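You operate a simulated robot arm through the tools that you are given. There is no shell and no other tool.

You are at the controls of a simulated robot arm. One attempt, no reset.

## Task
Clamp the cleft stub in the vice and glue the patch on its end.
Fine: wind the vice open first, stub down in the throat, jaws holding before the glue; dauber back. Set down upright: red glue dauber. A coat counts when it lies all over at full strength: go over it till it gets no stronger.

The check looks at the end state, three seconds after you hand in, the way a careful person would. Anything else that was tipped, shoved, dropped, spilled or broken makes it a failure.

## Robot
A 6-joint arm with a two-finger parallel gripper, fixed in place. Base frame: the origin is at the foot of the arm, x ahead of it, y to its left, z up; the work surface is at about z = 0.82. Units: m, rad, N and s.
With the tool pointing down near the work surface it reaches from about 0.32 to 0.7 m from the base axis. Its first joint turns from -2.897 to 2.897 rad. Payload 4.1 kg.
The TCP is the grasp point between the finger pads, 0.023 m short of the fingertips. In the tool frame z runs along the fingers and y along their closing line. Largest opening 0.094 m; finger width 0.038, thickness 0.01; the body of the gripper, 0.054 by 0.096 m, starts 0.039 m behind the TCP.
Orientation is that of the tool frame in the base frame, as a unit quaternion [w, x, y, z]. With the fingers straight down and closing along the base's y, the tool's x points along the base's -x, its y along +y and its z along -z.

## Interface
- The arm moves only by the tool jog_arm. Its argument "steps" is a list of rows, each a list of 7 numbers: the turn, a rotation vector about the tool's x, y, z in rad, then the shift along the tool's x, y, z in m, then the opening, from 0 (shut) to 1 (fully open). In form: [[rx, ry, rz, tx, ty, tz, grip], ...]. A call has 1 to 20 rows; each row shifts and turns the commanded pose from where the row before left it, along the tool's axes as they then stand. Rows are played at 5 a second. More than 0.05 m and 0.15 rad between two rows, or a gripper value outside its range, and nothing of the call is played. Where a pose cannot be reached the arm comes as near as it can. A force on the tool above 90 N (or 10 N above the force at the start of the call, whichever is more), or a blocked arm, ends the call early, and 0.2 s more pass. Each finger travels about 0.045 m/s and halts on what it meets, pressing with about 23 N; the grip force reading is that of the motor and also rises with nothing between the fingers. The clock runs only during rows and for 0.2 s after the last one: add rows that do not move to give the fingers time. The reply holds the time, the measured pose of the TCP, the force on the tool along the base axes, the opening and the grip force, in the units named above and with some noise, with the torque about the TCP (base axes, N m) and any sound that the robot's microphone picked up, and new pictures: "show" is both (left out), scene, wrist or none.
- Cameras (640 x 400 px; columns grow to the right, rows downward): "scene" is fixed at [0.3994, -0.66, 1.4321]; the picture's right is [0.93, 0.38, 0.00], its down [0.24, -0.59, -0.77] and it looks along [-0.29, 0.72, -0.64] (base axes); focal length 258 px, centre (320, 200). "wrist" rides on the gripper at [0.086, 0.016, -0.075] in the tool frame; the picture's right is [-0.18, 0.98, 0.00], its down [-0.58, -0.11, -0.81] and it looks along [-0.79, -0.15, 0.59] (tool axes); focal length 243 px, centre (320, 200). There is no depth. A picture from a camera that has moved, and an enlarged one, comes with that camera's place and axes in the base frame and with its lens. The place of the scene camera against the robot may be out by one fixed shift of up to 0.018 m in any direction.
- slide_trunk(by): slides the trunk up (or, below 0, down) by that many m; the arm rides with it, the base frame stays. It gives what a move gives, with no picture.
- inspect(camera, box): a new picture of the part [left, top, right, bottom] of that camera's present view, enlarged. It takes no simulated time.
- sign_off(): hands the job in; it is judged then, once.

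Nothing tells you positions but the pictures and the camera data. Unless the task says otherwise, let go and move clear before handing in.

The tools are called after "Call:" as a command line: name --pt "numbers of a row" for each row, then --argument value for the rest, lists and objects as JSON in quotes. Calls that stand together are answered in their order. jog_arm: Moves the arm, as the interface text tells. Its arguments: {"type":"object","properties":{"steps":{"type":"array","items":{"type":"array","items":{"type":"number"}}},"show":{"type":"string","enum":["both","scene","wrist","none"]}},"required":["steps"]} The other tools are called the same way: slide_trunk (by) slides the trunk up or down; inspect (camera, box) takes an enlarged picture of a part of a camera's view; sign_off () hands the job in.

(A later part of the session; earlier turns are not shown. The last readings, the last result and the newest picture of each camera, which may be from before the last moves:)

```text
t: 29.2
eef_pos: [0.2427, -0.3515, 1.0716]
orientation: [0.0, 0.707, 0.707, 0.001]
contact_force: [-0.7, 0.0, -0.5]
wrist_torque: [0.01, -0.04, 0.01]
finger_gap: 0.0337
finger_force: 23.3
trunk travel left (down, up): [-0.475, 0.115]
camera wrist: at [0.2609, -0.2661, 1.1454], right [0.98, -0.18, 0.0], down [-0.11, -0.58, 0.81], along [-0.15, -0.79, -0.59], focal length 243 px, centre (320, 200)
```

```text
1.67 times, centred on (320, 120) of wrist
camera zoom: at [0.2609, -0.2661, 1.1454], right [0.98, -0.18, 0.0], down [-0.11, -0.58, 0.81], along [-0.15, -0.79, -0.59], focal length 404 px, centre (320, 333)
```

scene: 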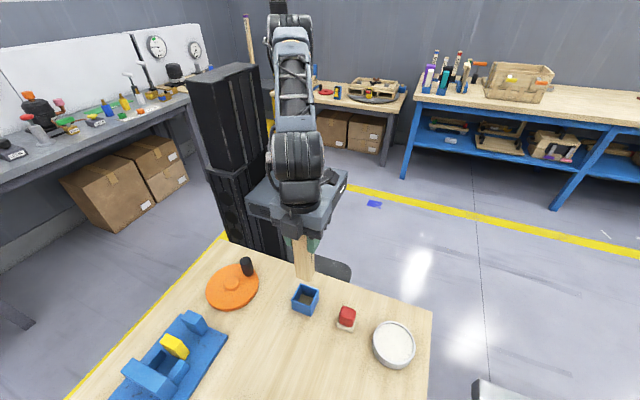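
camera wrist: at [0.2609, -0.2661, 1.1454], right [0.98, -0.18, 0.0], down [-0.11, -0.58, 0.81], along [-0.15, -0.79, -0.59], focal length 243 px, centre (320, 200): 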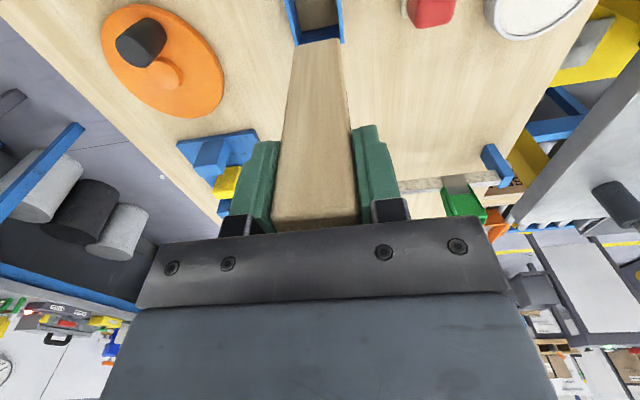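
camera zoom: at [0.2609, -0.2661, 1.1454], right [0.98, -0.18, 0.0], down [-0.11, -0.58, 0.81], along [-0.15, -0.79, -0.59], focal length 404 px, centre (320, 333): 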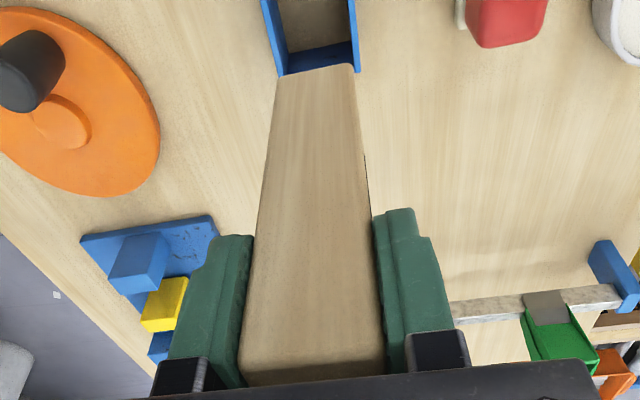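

The stub is out of the holder and hangs straight, about 0.145 long with its bottom 0.12 below the TCP. I'll carry it over to the throat at (0.041, -0.593).

Call:
jog_arm --pt "0 0 0 -0.0304 -0.025 0 0.2" --pt "0 0 0 -0.0304 -0.025 0 0.2" --pt "0 0 0 -0.0304 -0.025 0 0.2" --pt "0 0 0 -0.0304 -0.025 0 0.2" --pt "0 0 0 -0.0304 -0.025 0 0.2" --pt "0 0 0 -0.0304 -0.025 0 0.2" --pt "0 0 0 -0.0304 -0.025 0 0.2" --pt "0 0 0 -0.0304 -0.025 0 0.2" --pt "0 0 0 0 0 0 0.2" --pt "0 0 0 0 0 0.03 0.2" --pt "0 0 0 0 0 0 0.2" --show "both"

Call:
inspect --camera "scene" --box '[80, 270, 260, 400]'

Call:
inspect --camera "wrist" --box '[220, 0, 420, 240]'

```text
t: 31.6
eef_pos: [0.0428, -0.5925, 1.0393]
orientation: [0.0, 0.707, 0.707, 0.0]
contact_force: [0.3, 0.2, -1.6]
wrist_torque: [-0.01, 0.02, 0.03]
finger_gap: 0.0334
finger_force: 22.7
trunk travel left (down, up): [-0.475, 0.115]
camera wrist: at [0.0599, -0.5071, 1.1131], right [0.98, -0.18, 0.0], down [-0.11, -0.58, 0.81], along [-0.15, -0.79, -0.59], focal length 243 px, centre (320, 200)
```

scene: 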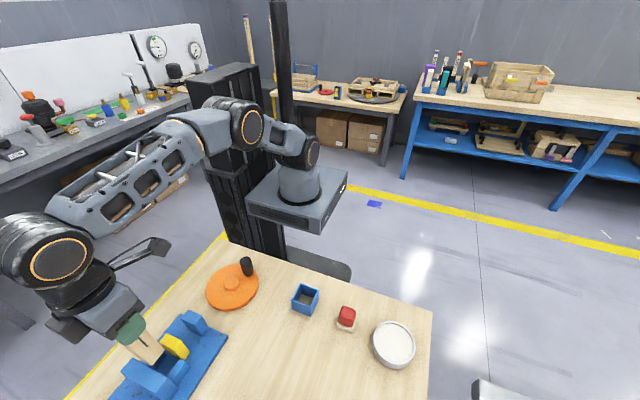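
wrist: 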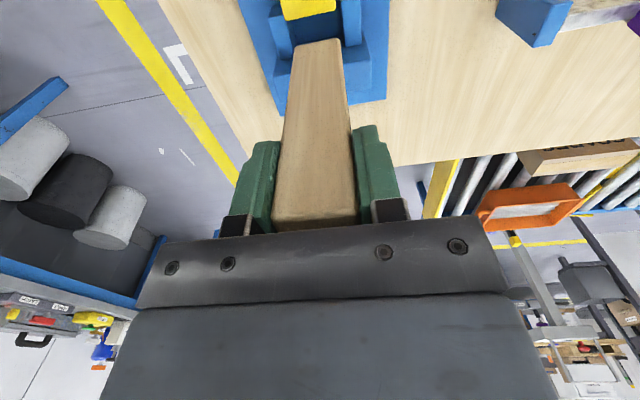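

```text
3.08 times, centred on (170, 335) of scene
camera zoom: at [0.3994, -0.66, 1.4321], right [0.93, 0.38, 0.0], down [0.24, -0.59, -0.77], along [-0.29, 0.72, -0.64], focal length 794 px, centre (782, -215)
```

zoom: 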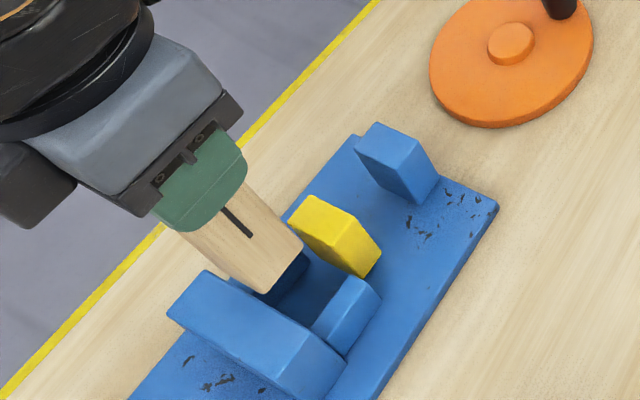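

```text
1.67 times, centred on (320, 120) of wrist
camera zoom: at [0.0599, -0.5071, 1.1131], right [0.98, -0.18, 0.0], down [-0.11, -0.58, 0.81], along [-0.15, -0.79, -0.59], focal length 404 px, centre (320, 333)
```

zoom: 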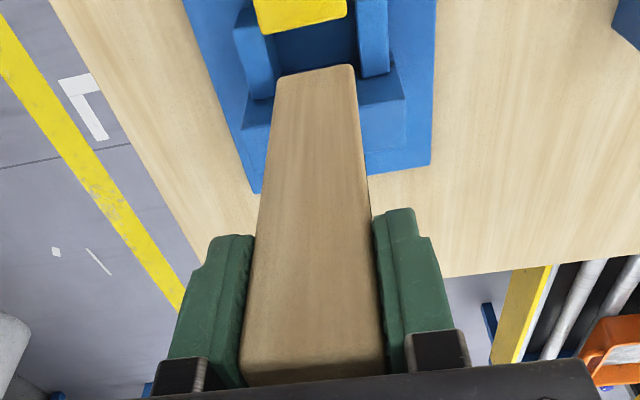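

The stub hangs inside the throat's outline with about 9 mm to the yellow jaw and 5 mm to the fixed jaw. I'll lower it in steps, watching the force.

Call:
jog_arm --pt "0 0 0 0 -0.0015 0.012 0.2" --pt "0 0 0 0 0 0.015 0.2" --pt "0 0 0 0 0 0.015 0.2" --pt "0 0 0 0 0 0.015 0.2" --pt "0 0 0 0 0 0.012 0.2" --pt "0 0 0 0 0 0 0.2" --show "both"

Call:
inspect --camera "scene" --box '[80, 270, 260, 400]'

```text
t: 32.7
eef_pos: [0.0405, -0.598, 1.0043]
orientation: [0.017, 0.707, 0.707, -0.018]
contact_force: [0.6, 1.0, 35.1]
wrist_torque: [-0.24, -0.16, -0.01]
finger_gap: 0.0338
finger_force: 22.8
trunk travel left (down, up): [-0.475, 0.115]
stopped in row 5: the force on the tool passed its limit at 97 N (the readings are from after the stop); the commanded pose is now the measured one
camera wrist: at [0.057, -0.5092, 1.0742], right [0.98, -0.18, 0.01], down [-0.11, -0.54, 0.83], along [-0.15, -0.82, -0.55], focal length 243 px, centre (320, 200)
```

scene: 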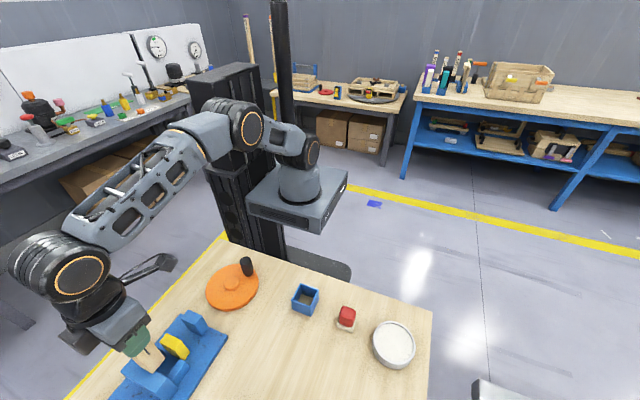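
wrist: 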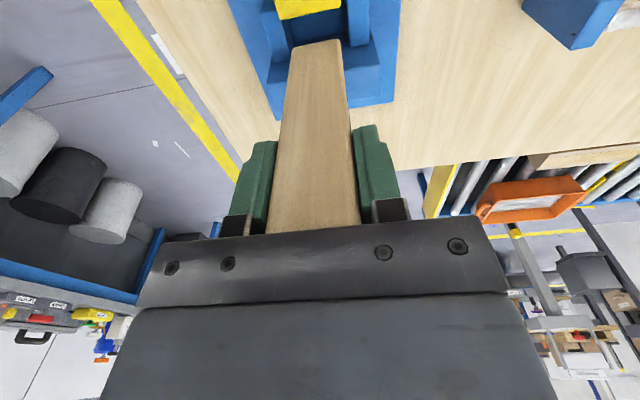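

```text
3.08 times, centred on (170, 335) of scene
camera zoom: at [0.3994, -0.66, 1.4321], right [0.93, 0.38, 0.0], down [0.24, -0.59, -0.77], along [-0.29, 0.72, -0.64], focal length 794 px, centre (782, -215)
```

zoom: 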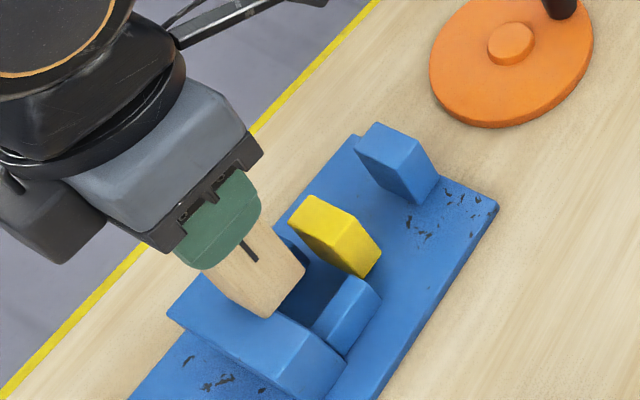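

The stub's far bottom edge landed on top of the fixed jaw, so the face is closer than I estimated, and the tool got pushed about 0.05 rad out of plumb. I'll lift, straighten up, and check that the stub hasn't slipped in the grip.

Call:
jog_arm --pt "0 0 0 0 0 -0.015 0.2" --pt "0 0.049 0 0 0 -0.02 0.2" --pt "0 0 0 0 0 0 0.2" --show "both"

Call:
inspect --camera "scene" --box '[80, 270, 260, 400]'

Call:
inspect --camera "wrist" --box '[220, 0, 420, 240]'

```text
t: 33.5
eef_pos: [0.0397, -0.5975, 1.0318]
orientation: [-0.007, 0.707, 0.708, 0.007]
contact_force: [0.4, -0.1, -1.1]
wrist_torque: [0.0, -0.01, 0.02]
finger_gap: 0.0337
finger_force: 23.1
trunk travel left (down, up): [-0.475, 0.115]
camera wrist: at [0.0568, -0.5133, 1.1066], right [0.98, -0.18, 0.0], down [-0.11, -0.6, 0.79], along [-0.15, -0.78, -0.61], focal length 243 px, centre (320, 200)
```

scene: 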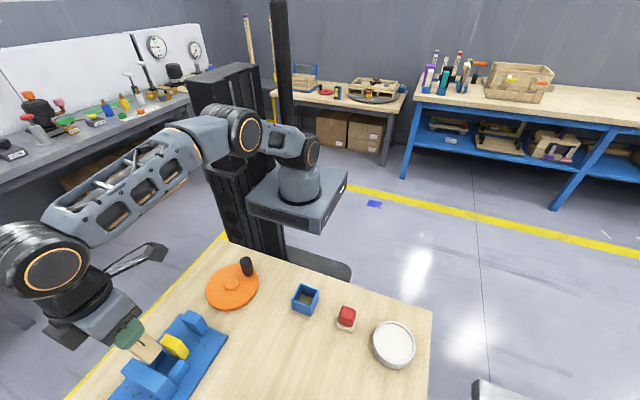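
wrist: 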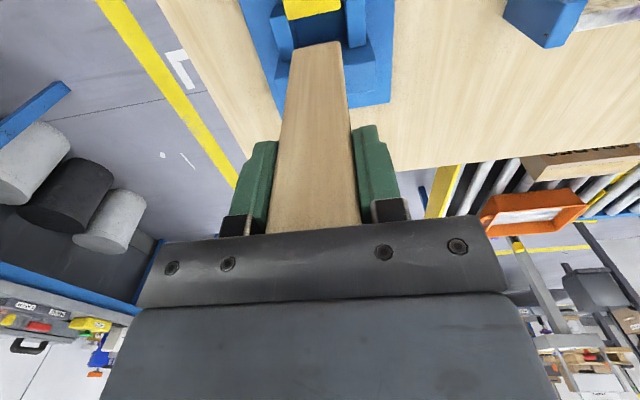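

```text
3.08 times, centred on (170, 335) of scene
camera zoom: at [0.3994, -0.66, 1.4321], right [0.93, 0.38, 0.0], down [0.24, -0.59, -0.77], along [-0.29, 0.72, -0.64], focal length 794 px, centre (782, -215)
```

zoom: 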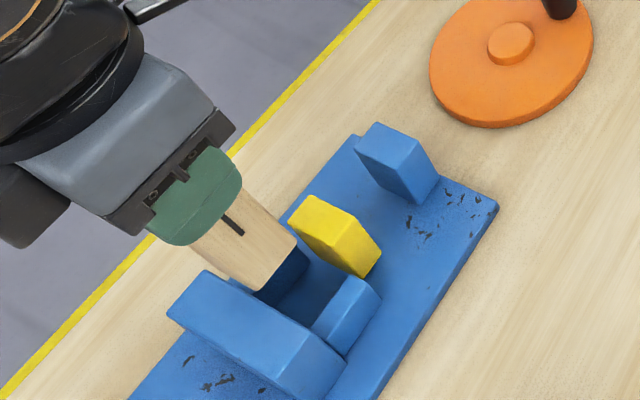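

```text
1.67 times, centred on (320, 120) of wrist
camera zoom: at [0.0568, -0.5133, 1.1066], right [0.98, -0.18, 0.0], down [-0.11, -0.6, 0.79], along [-0.15, -0.78, -0.61], focal length 404 px, centre (320, 333)
```

zoom: 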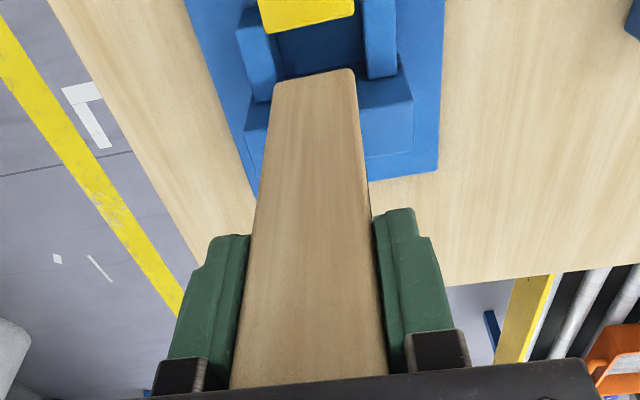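

The stub slipped up a few millimetres in the grip but still hangs straight. I'll square the tool, shift about 6 mm toward +y to centre it between the jaws, and look again just above jaw height.

Call:
jog_arm --pt "0 -0.02 0 0.0065 0.0012 0 0.2" --pt "0 0 0 0 0 0.01 0.2" --pt "0 0 0 0 0 0 0.2" --pt "0 0 0 0 0 0 0.2" --show "both"

Call:
inspect --camera "scene" --box '[110, 310, 220, 400]'

Call:
inspect --camera "wrist" --box '[250, 0, 400, 120]'

```text
t: 34.5
eef_pos: [0.0417, -0.5906, 1.0224]
orientation: [0.002, 0.707, 0.707, -0.001]
contact_force: [0.2, -0.2, -0.6]
wrist_torque: [0.01, 0.04, -0.02]
finger_gap: 0.0336
finger_force: 22.8
trunk travel left (down, up): [-0.475, 0.115]
camera wrist: at [0.0584, -0.5051, 1.0958], right [0.98, -0.18, 0.0], down [-0.11, -0.58, 0.81], along [-0.15, -0.79, -0.59], focal length 243 px, centre (320, 200)
```

scene: 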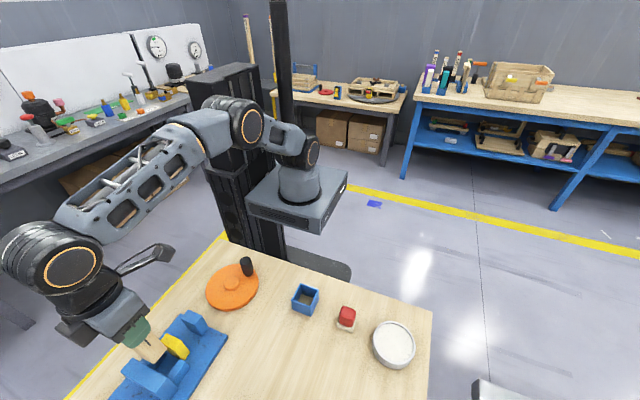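
wrist: 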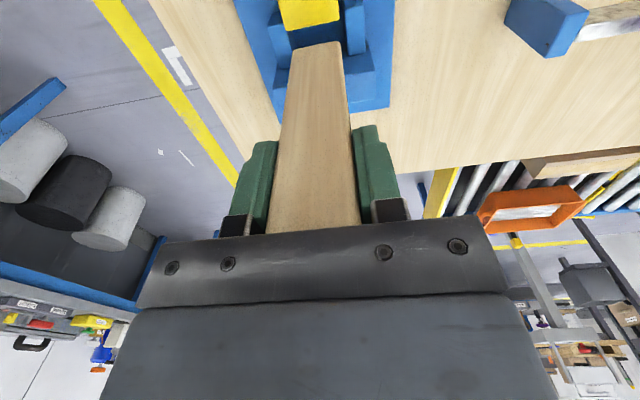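

```text
4.44 times, centred on (165, 355) of scene
camera zoom: at [0.3994, -0.66, 1.4321], right [0.93, 0.38, 0.0], down [0.24, -0.59, -0.77], along [-0.29, 0.72, -0.64], focal length 1147 px, centre (1009, -489)
```

zoom: 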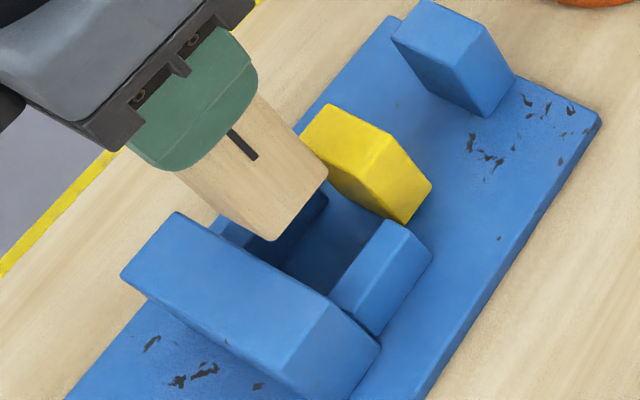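

```text
3.33 times, centred on (325, 60) of wrist
camera zoom: at [0.0584, -0.5051, 1.0958], right [0.98, -0.18, 0.0], down [-0.11, -0.58, 0.81], along [-0.15, -0.79, -0.59], focal length 809 px, centre (303, 667)
```

zoom: 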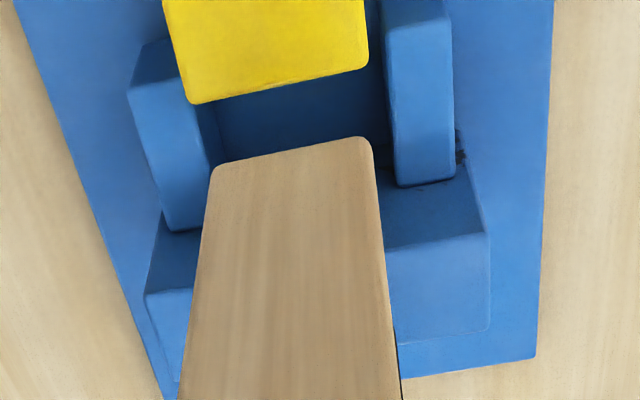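

The view now shows roughly 5 mm clearance on both sides. I'll lower in short stretches and check the force after each one.

Call:
jog_arm --pt "0 0 0 0 0 0.01 0.2" --pt "0 0 0 0 0 0.01 0.2" --pt "0 0 0 0 0 0.008 0.2" --pt "0 0 0 0 0 0 0.2" --show "scene"

Call:
inspect --camera "scene" --box '[110, 310, 220, 400]'

```text
t: 35.5
eef_pos: [0.0415, -0.5912, 0.9935]
orientation: [0.002, 0.707, 0.707, -0.002]
contact_force: [-0.3, -0.1, -1.6]
wrist_torque: [0.02, 0.02, 0.04]
finger_gap: 0.0336
finger_force: 23.1
trunk travel left (down, up): [-0.475, 0.115]
```

scene: 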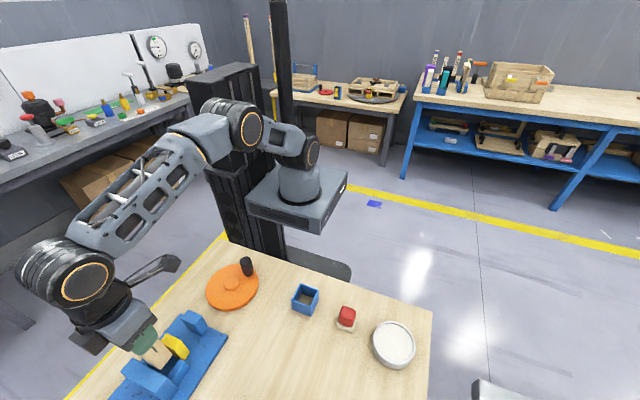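

```text
4.44 times, centred on (165, 355) of scene
camera zoom: at [0.3994, -0.66, 1.4321], right [0.93, 0.38, 0.0], down [0.24, -0.59, -0.77], along [-0.29, 0.72, -0.64], focal length 1147 px, centre (1009, -489)
```

zoom: 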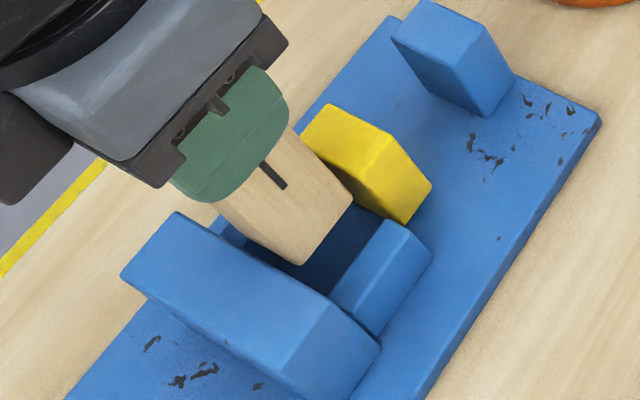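

No contact so far and the bottom is entering the throat. I'll continue down.

Call:
jog_arm --pt "0 0 0 0 0 0.008 0.2" --pt "0 0 0 0 0 0.008 0.2" --pt "0 0 0 0 0 0.008 0.2" --pt "0 0 0 0 0 0 0.2" --show "scene"

Call:
inspect --camera "scene" --box '[110, 310, 220, 400]'

```text
t: 36.5
eef_pos: [0.0418, -0.5914, 0.9709]
orientation: [0.001, 0.707, 0.708, 0.0]
contact_force: [0.2, -0.7, -1.7]
wrist_torque: [-0.01, -0.01, 0.01]
finger_gap: 0.0337
finger_force: 23.3
trunk travel left (down, up): [-0.475, 0.115]
```

scene: 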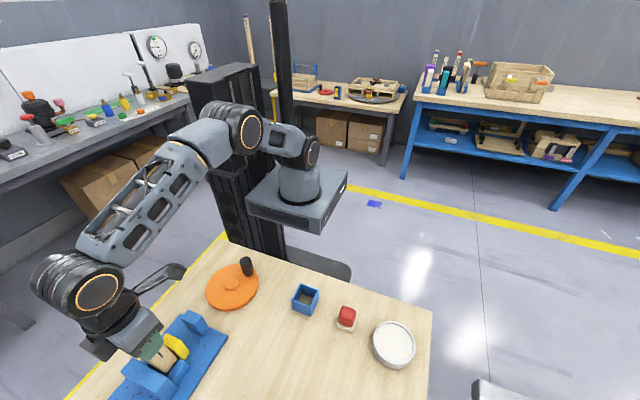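

```text
4.44 times, centred on (165, 355) of scene
camera zoom: at [0.3994, -0.66, 1.4321], right [0.93, 0.38, 0.0], down [0.24, -0.59, -0.77], along [-0.29, 0.72, -0.64], focal length 1147 px, centre (1009, -489)
```

zoom: 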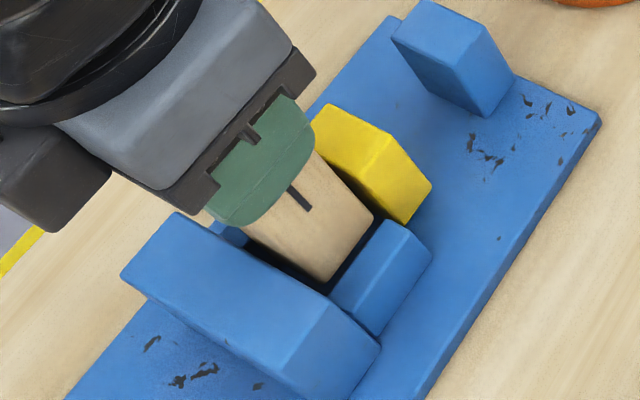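

Call:
jog_arm --pt "0 0 0 0 0 0.005 0.2" --pt "0 0 0 0 0 0.005 0.2" --pt "0 0 0 0 0 0.004 0.2" --pt "0 0 0 0 0 0 0.2" --show "none"

```text
t: 37.5
eef_pos: [0.0412, -0.5915, 0.9552]
orientation: [0.001, 0.707, 0.707, 0.0]
contact_force: [0.4, 0.5, -0.6]
wrist_torque: [0.01, 0.02, 0.02]
finger_gap: 0.034
finger_force: 23.3
trunk travel left (down, up): [-0.475, 0.115]
```

Call:
jog_arm --pt "0 0 0 0 0 0.003 0.2" --pt "0 0 0 0 0 0.003 0.2" --pt "0 0 0 0 0 0 0.2" --show "none"

```text
t: 38.3
eef_pos: [0.0412, -0.5905, 0.9506]
orientation: [0.001, 0.707, 0.707, -0.002]
contact_force: [-0.5, -0.1, -0.5]
wrist_torque: [0.0, 0.02, 0.0]
finger_gap: 0.0338
finger_force: 23.1
trunk travel left (down, up): [-0.475, 0.115]
```

Call:
jog_arm --pt "0 0 0 0 0 0.003 0.2" --pt "0 0 0 0 0 0.003 0.2" --pt "0 0 0 0 0 0 0.2" --show "both"

Call:
inspect --camera "scene" --box '[110, 310, 220, 400]'

```text
t: 39.1
eef_pos: [0.0406, -0.5917, 0.9445]
orientation: [0.001, 0.707, 0.708, -0.001]
contact_force: [-0.1, 0.1, -0.7]
wrist_torque: [0.02, 0.03, 0.0]
finger_gap: 0.0338
finger_force: 22.7
trunk travel left (down, up): [-0.475, 0.115]
camera wrist: at [0.0578, -0.5055, 1.0177], right [0.98, -0.18, 0.0], down [-0.11, -0.58, 0.81], along [-0.15, -0.79, -0.59], focal length 243 px, centre (320, 200)
```

scene: 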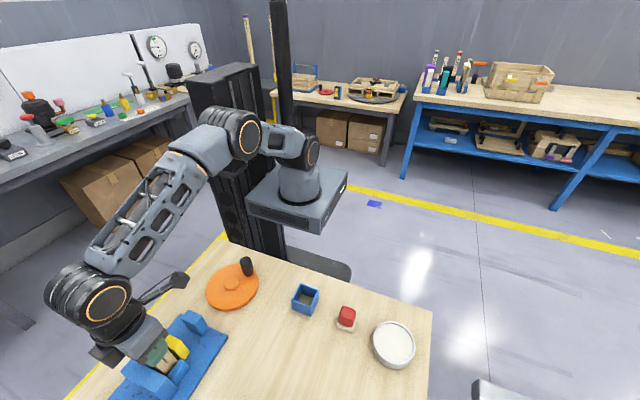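
wrist: 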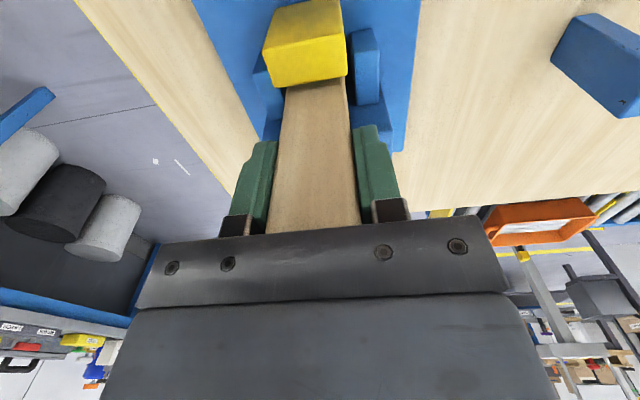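

```text
4.44 times, centred on (165, 355) of scene
camera zoom: at [0.3994, -0.66, 1.4321], right [0.93, 0.38, 0.0], down [0.24, -0.59, -0.77], along [-0.29, 0.72, -0.64], focal length 1147 px, centre (1009, -489)
```

zoom: 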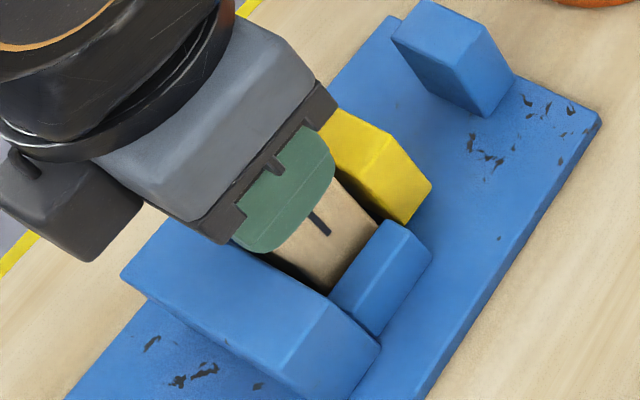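

Call:
jog_arm --pt "0 0 0 0 0 0.003 0.2" --pt "0 0 0 0 0 0.002 0.2" --pt "0 0 0 0 0 0 0.2" --show "none"

```text
t: 39.9
eef_pos: [0.0412, -0.5908, 0.9426]
orientation: [0.003, 0.707, 0.707, -0.004]
contact_force: [0.4, 1.1, 26.0]
wrist_torque: [0.51, 0.02, 0.07]
finger_gap: 0.0337
finger_force: 23.4
trunk travel left (down, up): [-0.475, 0.115]
```

Firm contact at TCP z≈0.943, so the stub's foot is on the throat floor. I'll ease off slightly, open the fingers and lift straight up.

Call:
jog_arm --pt "0 0 0 0 0 -0.002 0.2" --pt "0 0 0 0 0 0 0.3" --pt "0 0 0 0 0 0 0.4" --pt "0 0 0 0 0 0 0.6" --pt "0 0 0 0 0 0 0.7" --pt "0 0 0 0 0 0 0.7" --show "both"

Call:
inspect --camera "scene" --box '[110, 310, 220, 400]'

```text
t: 41.3
eef_pos: [0.0403, -0.5903, 0.9421]
orientation: [0.002, 0.707, 0.707, -0.002]
contact_force: [-1.2, -3.2, 25.4]
wrist_torque: [0.13, 0.0, 0.02]
finger_gap: 0.0658
finger_force: 0.1
trunk travel left (down, up): [-0.475, 0.115]
camera wrist: at [0.0576, -0.5042, 1.0156], right [0.98, -0.18, 0.0], down [-0.11, -0.58, 0.81], along [-0.15, -0.8, -0.59], focal length 243 px, centre (320, 200)
```

scene: 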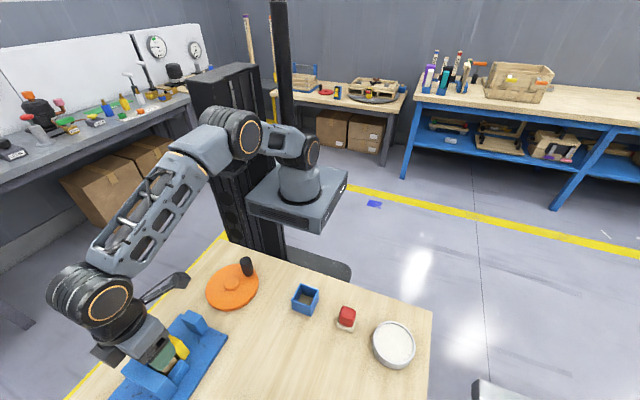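
wrist: 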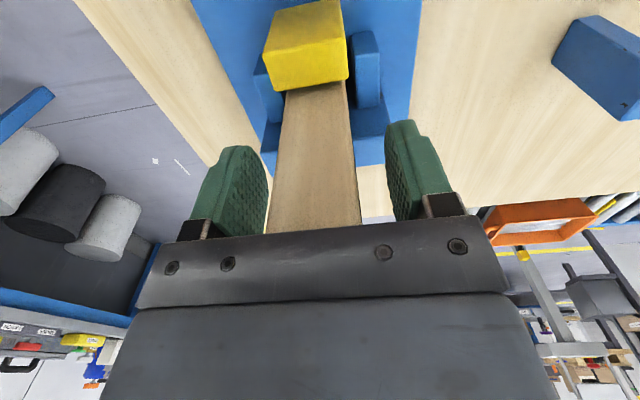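

```text
4.44 times, centred on (165, 355) of scene
camera zoom: at [0.3994, -0.66, 1.4321], right [0.93, 0.38, 0.0], down [0.24, -0.59, -0.77], along [-0.29, 0.72, -0.64], focal length 1147 px, centre (1009, -489)
```

zoom: 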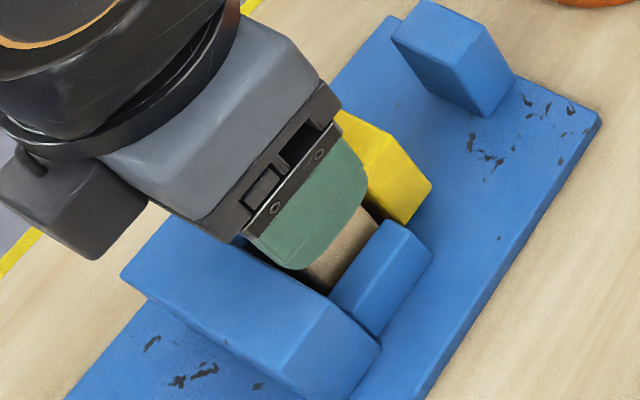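

The force stays with the fingers open, so the palm is resting on the stub's top: it slid up to the palm and is standing on the floor. I'll lift straight up.

Call:
jog_arm --pt "0 0 0 0 0 -0.01 0.7" --pt "0 0 0 0 0 -0.02 0.7" --pt "0 0 0 0 0 -0.03 0.7" --pt "0 0 0 0 0 -0.03 0.7" --pt "0 0 0 0 0 -0.02 0.7" --pt "0 0 0 0 0 0 0.7" --show "both"

Call:
inspect --camera "scene" --box '[110, 310, 220, 400]'

Call:
inspect --camera "wrist" --box '[240, 0, 400, 180]'

```text
t: 42.7
eef_pos: [0.0404, -0.5913, 1.0504]
orientation: [0.001, 0.708, 0.707, -0.001]
contact_force: [0.0, -0.4, -0.5]
wrist_torque: [-0.01, 0.0, -0.03]
finger_gap: 0.066
finger_force: 0.1
trunk travel left (down, up): [-0.475, 0.115]
camera wrist: at [0.0573, -0.5045, 1.1245], right [0.98, -0.18, 0.0], down [-0.11, -0.58, 0.81], along [-0.15, -0.79, -0.59], focal length 243 px, centre (320, 200)
```

scene: 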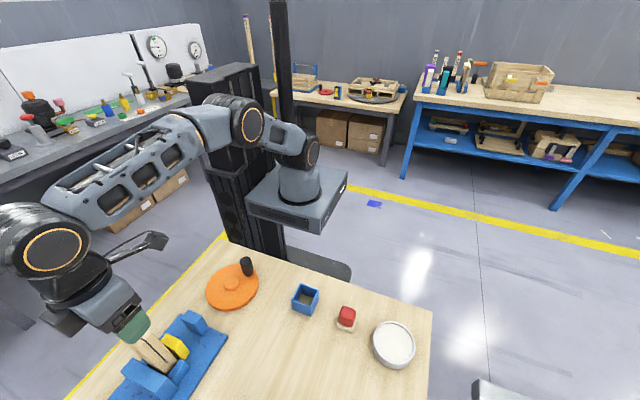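
wrist: 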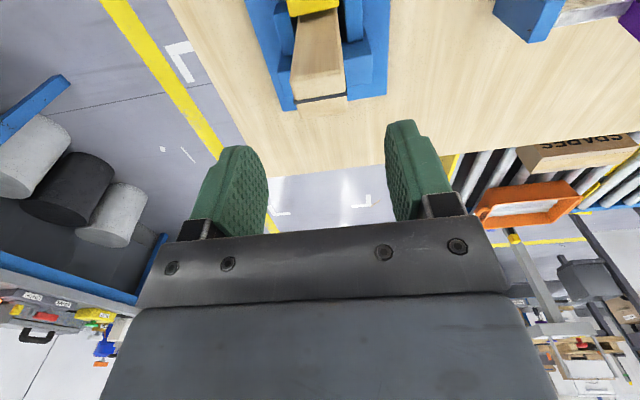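

```text
4.44 times, centred on (165, 355) of scene
camera zoom: at [0.3994, -0.66, 1.4321], right [0.93, 0.38, 0.0], down [0.24, -0.59, -0.77], along [-0.29, 0.72, -0.64], focal length 1147 px, centre (1009, -489)
```

zoom: 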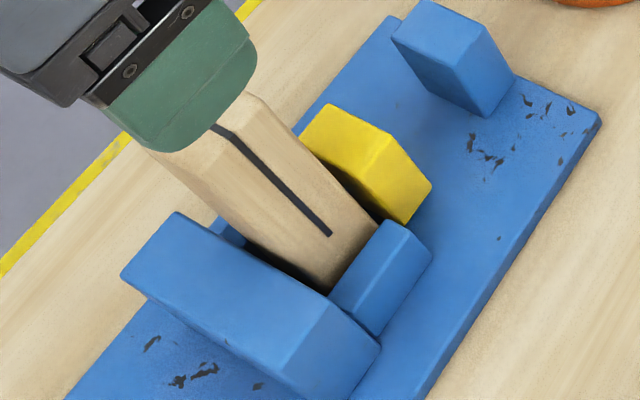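

```text
2.22 times, centred on (320, 90) of wrist
camera zoom: at [0.0573, -0.5045, 1.1245], right [0.98, -0.18, 0.0], down [-0.11, -0.58, 0.81], along [-0.15, -0.79, -0.59], focal length 539 px, centre (320, 444)
```

zoom: 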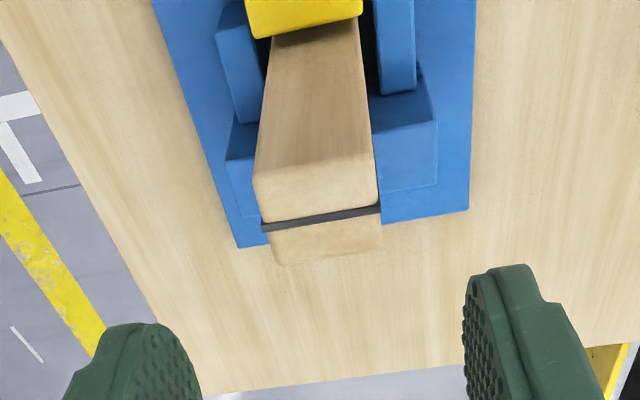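

The stub stands upright in the throat with its top around z=0.98. Next I'll go back to the knob, near (0.069, -0.331), and turn the cage for pushing clockwise to close the jaws.

Call:
jog_arm --pt "0 0 0 0.0427 0.0046 0 0.7" --pt "0 0 0 0.0427 0.0046 0 0.7" --pt "0 0 0 0.0427 0.0046 0 0.7" --pt "0 0 0 0.0427 0.0046 0 0.7" --pt "0 0 0 0.0427 0.0046 0 0.7" --pt "0 0 0 0.0427 0.0046 0 0.7" --pt "0 0 -0.1496 0 0 0 0.7" --pt "0 0 -0.1496 0 0 0 0.7" --pt "0 0 -0.1496 0 0 0 0.7" --pt "0 0 -0.1496 0 0 0 0.7" --pt "0 0 -0.1496 0 0 0 0.7" --pt "0 0 -0.1496 0 0 0 0.7" --pt "0 0 -0.1496 0 0 0 0.7" --pt "0 0 -0.1496 0 0 0 0.7" --pt "0 0 -0.1496 0 0 0 0.7" --pt "0 0 -0.1496 0 0 0 0.7" --pt "0 0 -0.1496 0 0 0 0.7" --pt "0 0 -0.1496 0 0 0 0.7" --pt "0 0 -0.1496 0 0 0 0.7" --pt "0 0 -0.1496 0 0 0 0.7" --show "none"

Call:
jog_arm --pt "0 0 0 0 0 0.035 0.6" --pt "0 0 0 0 0 0.035 0.6" --pt "0 0 0 0 0 0 0.6" --show "both"

Call:
inspect --camera "wrist" --box '[200, 0, 440, 200]'

```text
t: 46.9
eef_pos: [0.0685, -0.3341, 1.0504]
orientation: [0.0, -0.261, 0.965, -0.001]
contact_force: [-0.4, 0.0, -0.8]
wrist_torque: [-0.03, -0.01, 0.0]
finger_gap: 0.0661
finger_force: 0.0
trunk travel left (down, up): [-0.475, 0.115]
```

```text
t: 47.7
eef_pos: [0.0708, -0.3351, 0.9817]
orientation: [-0.001, -0.259, 0.966, -0.002]
contact_force: [-0.6, 0.3, -0.2]
wrist_torque: [0.0, -0.01, 0.01]
finger_gap: 0.0565
finger_force: 0.0
trunk travel left (down, up): [-0.475, 0.115]
camera wrist: at [-0.0118, -0.3648, 1.0552], right [-0.33, 0.94, 0.0], down [0.56, 0.2, 0.81], along [0.76, 0.27, -0.59], focal length 243 px, centre (320, 200)
```

scene: 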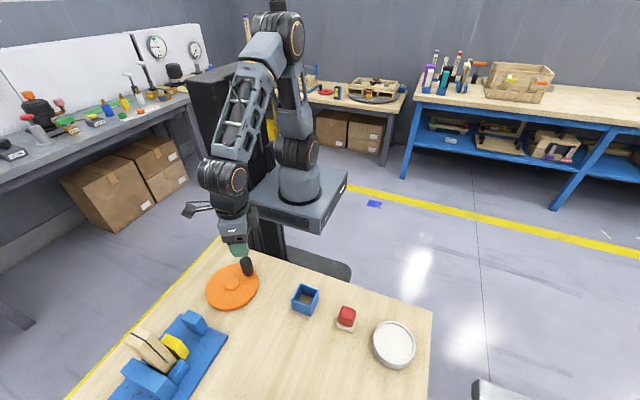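
wrist: 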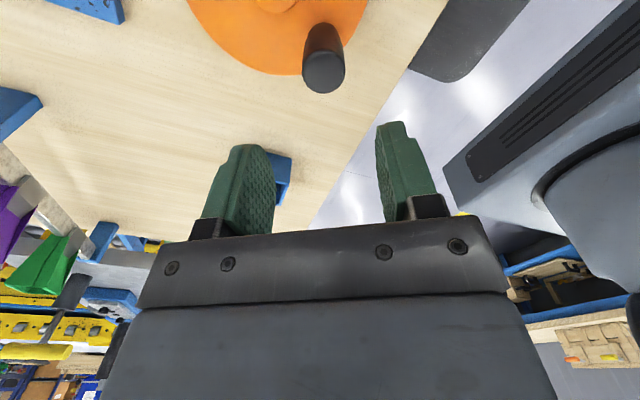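

```text
2.00 times, centred on (320, 100) of wrist
camera zoom: at [-0.0118, -0.3648, 1.0552], right [-0.33, 0.94, 0.0], down [0.56, 0.2, 0.81], along [0.76, 0.27, -0.59], focal length 485 px, centre (320, 400)
```

zoom: 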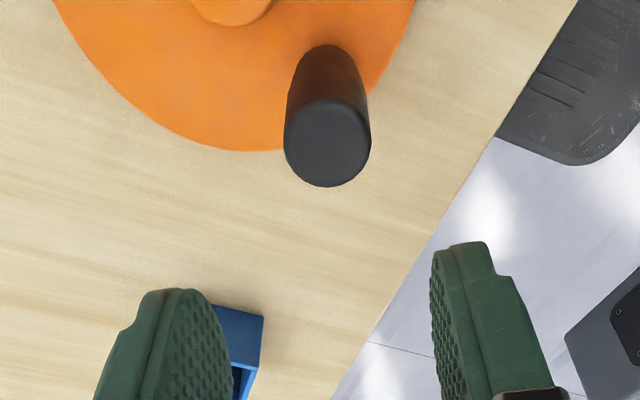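

A refit of the knob positions puts the wheel centre at (0.041, -0.379), r≈0.049, with the knob now near 64°. I'll lower around it, form the loose cage and push clockwise about 64°.

Call:
jog_arm --pt "0 0 0 0.0071 0.0037 0.02 0.6" --pt "0 0 0 0 0 0.04 0.6" --pt "0 0 0 0 0 0.041 0.6" --pt "0 0 0 0 0 0 0.45" --pt "0 0 0 0 0 0 0.37" --pt "0 0 0 -0.0051 -0.0097 0 0.37" --pt "0 0 0 -0.0028 -0.0106 0 0.37" --pt "0 0 0 -0.0004 -0.0109 0 0.37" --pt "0 0 0 0.002 -0.0107 0 0.37" --pt "0 0 0 0.0044 -0.01 0 0.37" --pt "0 0 0 0 0 0 0.37" --show "both"

Call:
inspect --camera "scene" --box '[110, 310, 220, 400]'

```text
t: 50.1
eef_pos: [0.0877, -0.3803, 0.8779]
orientation: [0.0, -0.259, 0.966, -0.002]
contact_force: [-0.1, 0.7, 0.4]
wrist_torque: [0.0, 0.04, -0.02]
finger_gap: 0.0348
finger_force: 0.6
trunk travel left (down, up): [-0.475, 0.115]
camera wrist: at [0.0051, -0.4099, 0.9525], right [-0.33, 0.94, 0.0], down [0.56, 0.2, 0.81], along [0.76, 0.27, -0.59], focal length 243 px, centre (320, 200)
```

scene: 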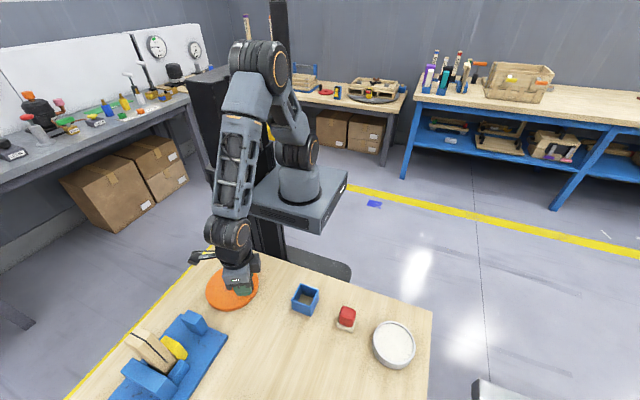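
wrist: 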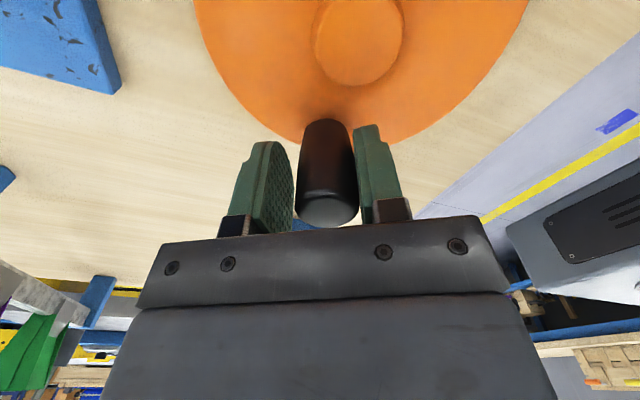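

```text
4.44 times, centred on (165, 355) of scene
camera zoom: at [0.3994, -0.66, 1.4321], right [0.93, 0.38, 0.0], down [0.24, -0.59, -0.77], along [-0.29, 0.72, -0.64], focal length 1147 px, centre (1009, -489)
```

zoom: 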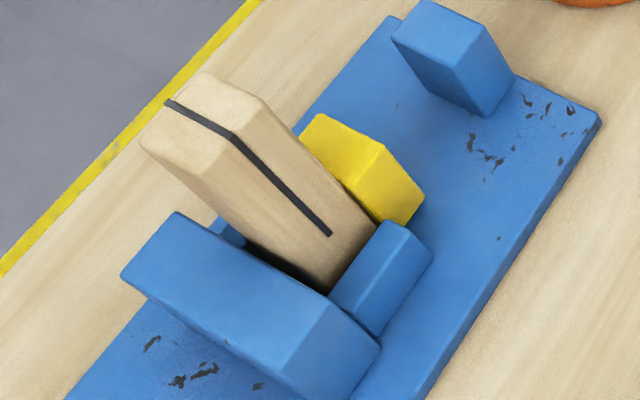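

The jaw follows and is close to the stub's face. I'll re-angle the cage and keep closing in smaller amounts.

Call:
jog_arm --pt "0 0 0.1496 0 0 0 0.37" --pt "0 0 0.1496 0 0 0 0.37" --pt "0 0 0.1496 0 0 0 0.37" --pt "0 0 0.1496 0 0 0 0.37" --pt "0 0 0.1496 0 0 0 0.37" --pt "0 0 0.1496 0 0 0 0.37" --pt "0 0 0.1496 0 0 0 0.37" --pt "0 0 0 -0.0042 -0.0094 0 0.37" --pt "0 0 0 -0.0021 -0.01 0 0.37" --pt "0 0 0 0 -0.0102 0 0.37" --pt "0 0 0 0 0 0 0.37" --show "both"

Call:
inspect --camera "scene" --box '[110, 310, 220, 400]'

```text
t: 52.5
eef_pos: [0.0799, -0.4071, 0.8788]
orientation: [0.001, 0.259, 0.966, -0.002]
contact_force: [0.5, 1.5, 1.2]
wrist_torque: [0.03, -0.02, -0.02]
finger_gap: 0.0353
finger_force: 0.3
trunk travel left (down, up): [-0.475, 0.115]
camera wrist: at [0.0135, -0.3507, 0.9529], right [0.65, 0.76, 0.0], down [0.45, -0.38, 0.81], along [0.61, -0.53, -0.59], focal length 243 px, centre (320, 200)
```

scene: 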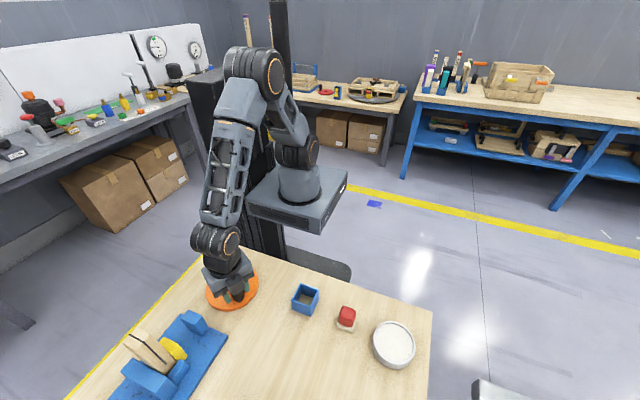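
wrist: 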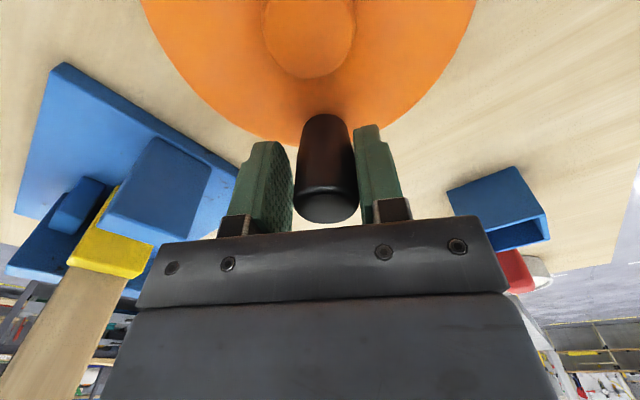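

```text
4.44 times, centred on (165, 355) of scene
camera zoom: at [0.3994, -0.66, 1.4321], right [0.93, 0.38, 0.0], down [0.24, -0.59, -0.77], along [-0.29, 0.72, -0.64], focal length 1147 px, centre (1009, -489)
```

zoom: 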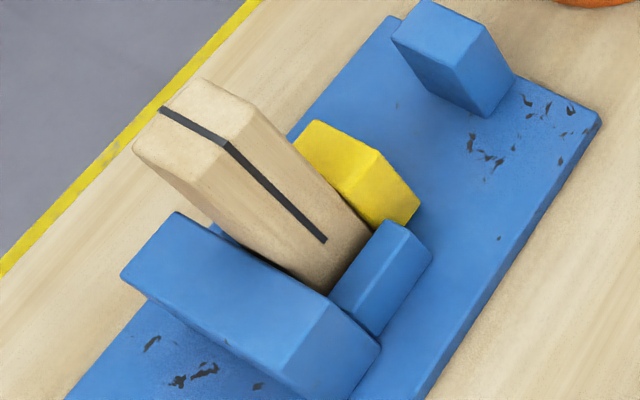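

Call:
jog_arm --pt "0 0 0 0.0008 -0.0051 0 0.37" --pt "0 0 0 0.0013 -0.005 0 0.37" --pt "0 0 0 0 0 0 0.37" --show "scene"

Call:
inspect --camera "scene" --box '[110, 310, 220, 400]'

```text
t: 53.3
eef_pos: [0.0719, -0.4153, 0.8792]
orientation: [0.001, 0.259, 0.966, -0.002]
contact_force: [0.2, 0.0, 0.1]
wrist_torque: [-0.02, -0.02, -0.04]
finger_gap: 0.0347
finger_force: 0.3
trunk travel left (down, up): [-0.475, 0.115]
```

scene: 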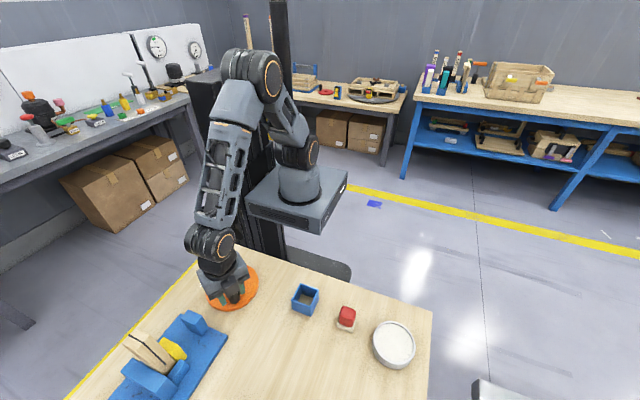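

```text
4.44 times, centred on (165, 355) of scene
camera zoom: at [0.3994, -0.66, 1.4321], right [0.93, 0.38, 0.0], down [0.24, -0.59, -0.77], along [-0.29, 0.72, -0.64], focal length 1147 px, centre (1009, -489)
```

zoom: 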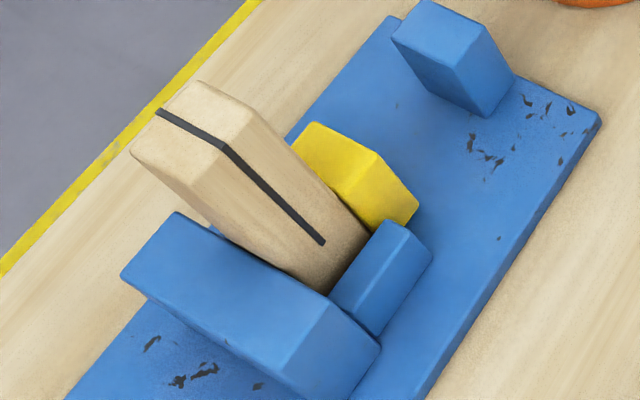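

Call:
jog_arm --pt "0 0 0 0.0018 -0.0048 0 0.37" --pt "0 0 0 0.0023 -0.0046 0 0.37" --pt "0 0 0 0 0 0 0.37" --show "both"

Call:
inspect --camera "scene" --box '[110, 310, 220, 400]'

```text
t: 54.1
eef_pos: [0.0639, -0.4205, 0.8807]
orientation: [0.0, 0.258, 0.966, -0.002]
contact_force: [-0.1, 1.1, 0.2]
wrist_torque: [0.02, 0.01, -0.01]
finger_gap: 0.0353
finger_force: 0.5
trunk travel left (down, up): [-0.475, 0.115]
camera wrist: at [-0.0022, -0.3649, 0.9529], right [0.65, 0.76, 0.0], down [0.45, -0.38, 0.81], along [0.61, -0.53, -0.59], focal length 243 px, centre (320, 200)
```

scene: 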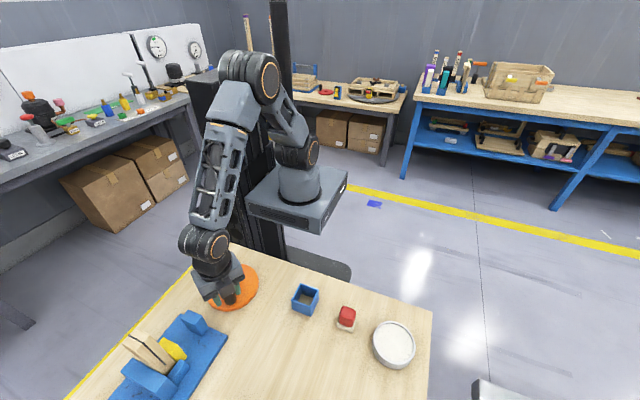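
wrist: 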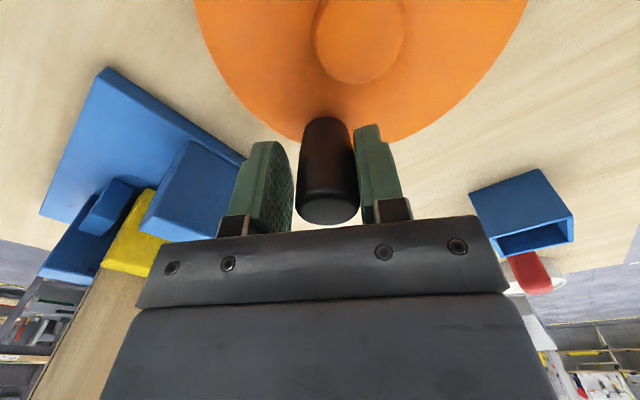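

```text
4.44 times, centred on (165, 355) of scene
camera zoom: at [0.3994, -0.66, 1.4321], right [0.93, 0.38, 0.0], down [0.24, -0.59, -0.77], along [-0.29, 0.72, -0.64], focal length 1147 px, centre (1009, -489)
```

zoom: 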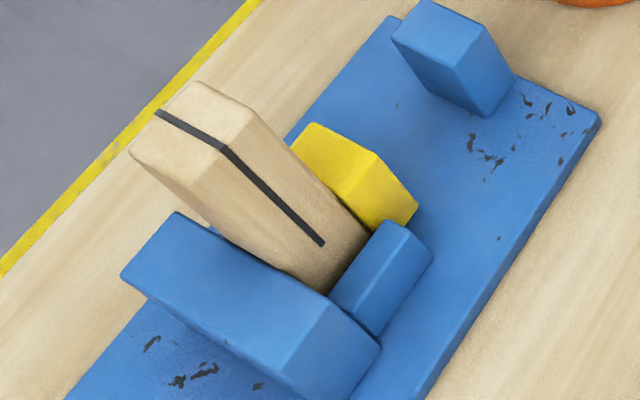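

The jaw and stub are still moving together toward the fixed jaw, about 1 mm per 12°. I'll re-angle the cage again and keep winding slowly.

Call:
jog_arm --pt "0 0 0.1496 0 0 0 0.37" --pt "0 0 0.1496 0 0 0 0.37" --pt "0 0 0.1496 0 0 0 0.37" --pt "0 0 0.1496 0 0 0 0.37" --pt "0 0 0.1496 0 0 0 0.37" --pt "0 0 0.1496 0 0 0 0.37" --pt "0 0 0.1496 0 0 0 0.37" --pt "0 0 0 -0.0023 -0.0046 0 0.37" --pt "0 0 0 -0.0018 -0.0048 0 0.37" --pt "0 0 0 0 0 0 0.37" --show "both"

Call:
inspect --camera "scene" --box '[110, 310, 220, 400]'

```text
t: 56.3
eef_pos: [0.0545, -0.425, 0.8791]
orientation: [0.0, 0.707, 0.707, -0.001]
contact_force: [1.6, 1.1, 0.0]
wrist_torque: [0.03, -0.01, 0.01]
finger_gap: 0.0355
finger_force: 0.5
trunk travel left (down, up): [-0.475, 0.115]
camera wrist: at [0.0711, -0.3396, 0.9535], right [0.98, -0.18, 0.0], down [-0.11, -0.58, 0.81], along [-0.15, -0.79, -0.59], focal length 243 px, centre (320, 200)
```

scene: 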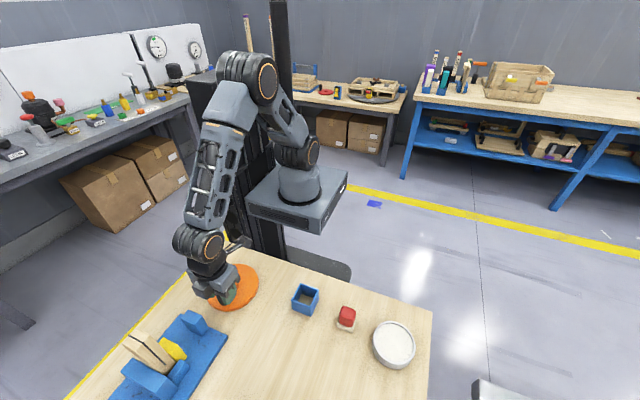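
wrist: 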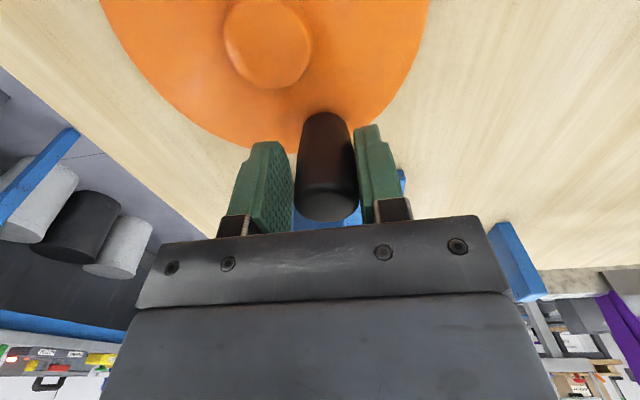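

```text
4.44 times, centred on (165, 355) of scene
camera zoom: at [0.3994, -0.66, 1.4321], right [0.93, 0.38, 0.0], down [0.24, -0.59, -0.77], along [-0.29, 0.72, -0.64], focal length 1147 px, centre (1009, -489)
```

zoom: 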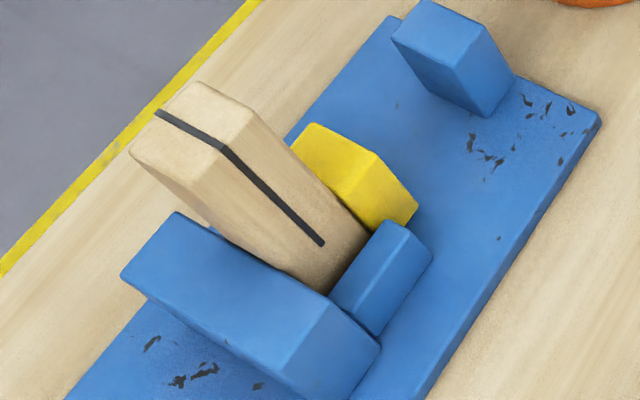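

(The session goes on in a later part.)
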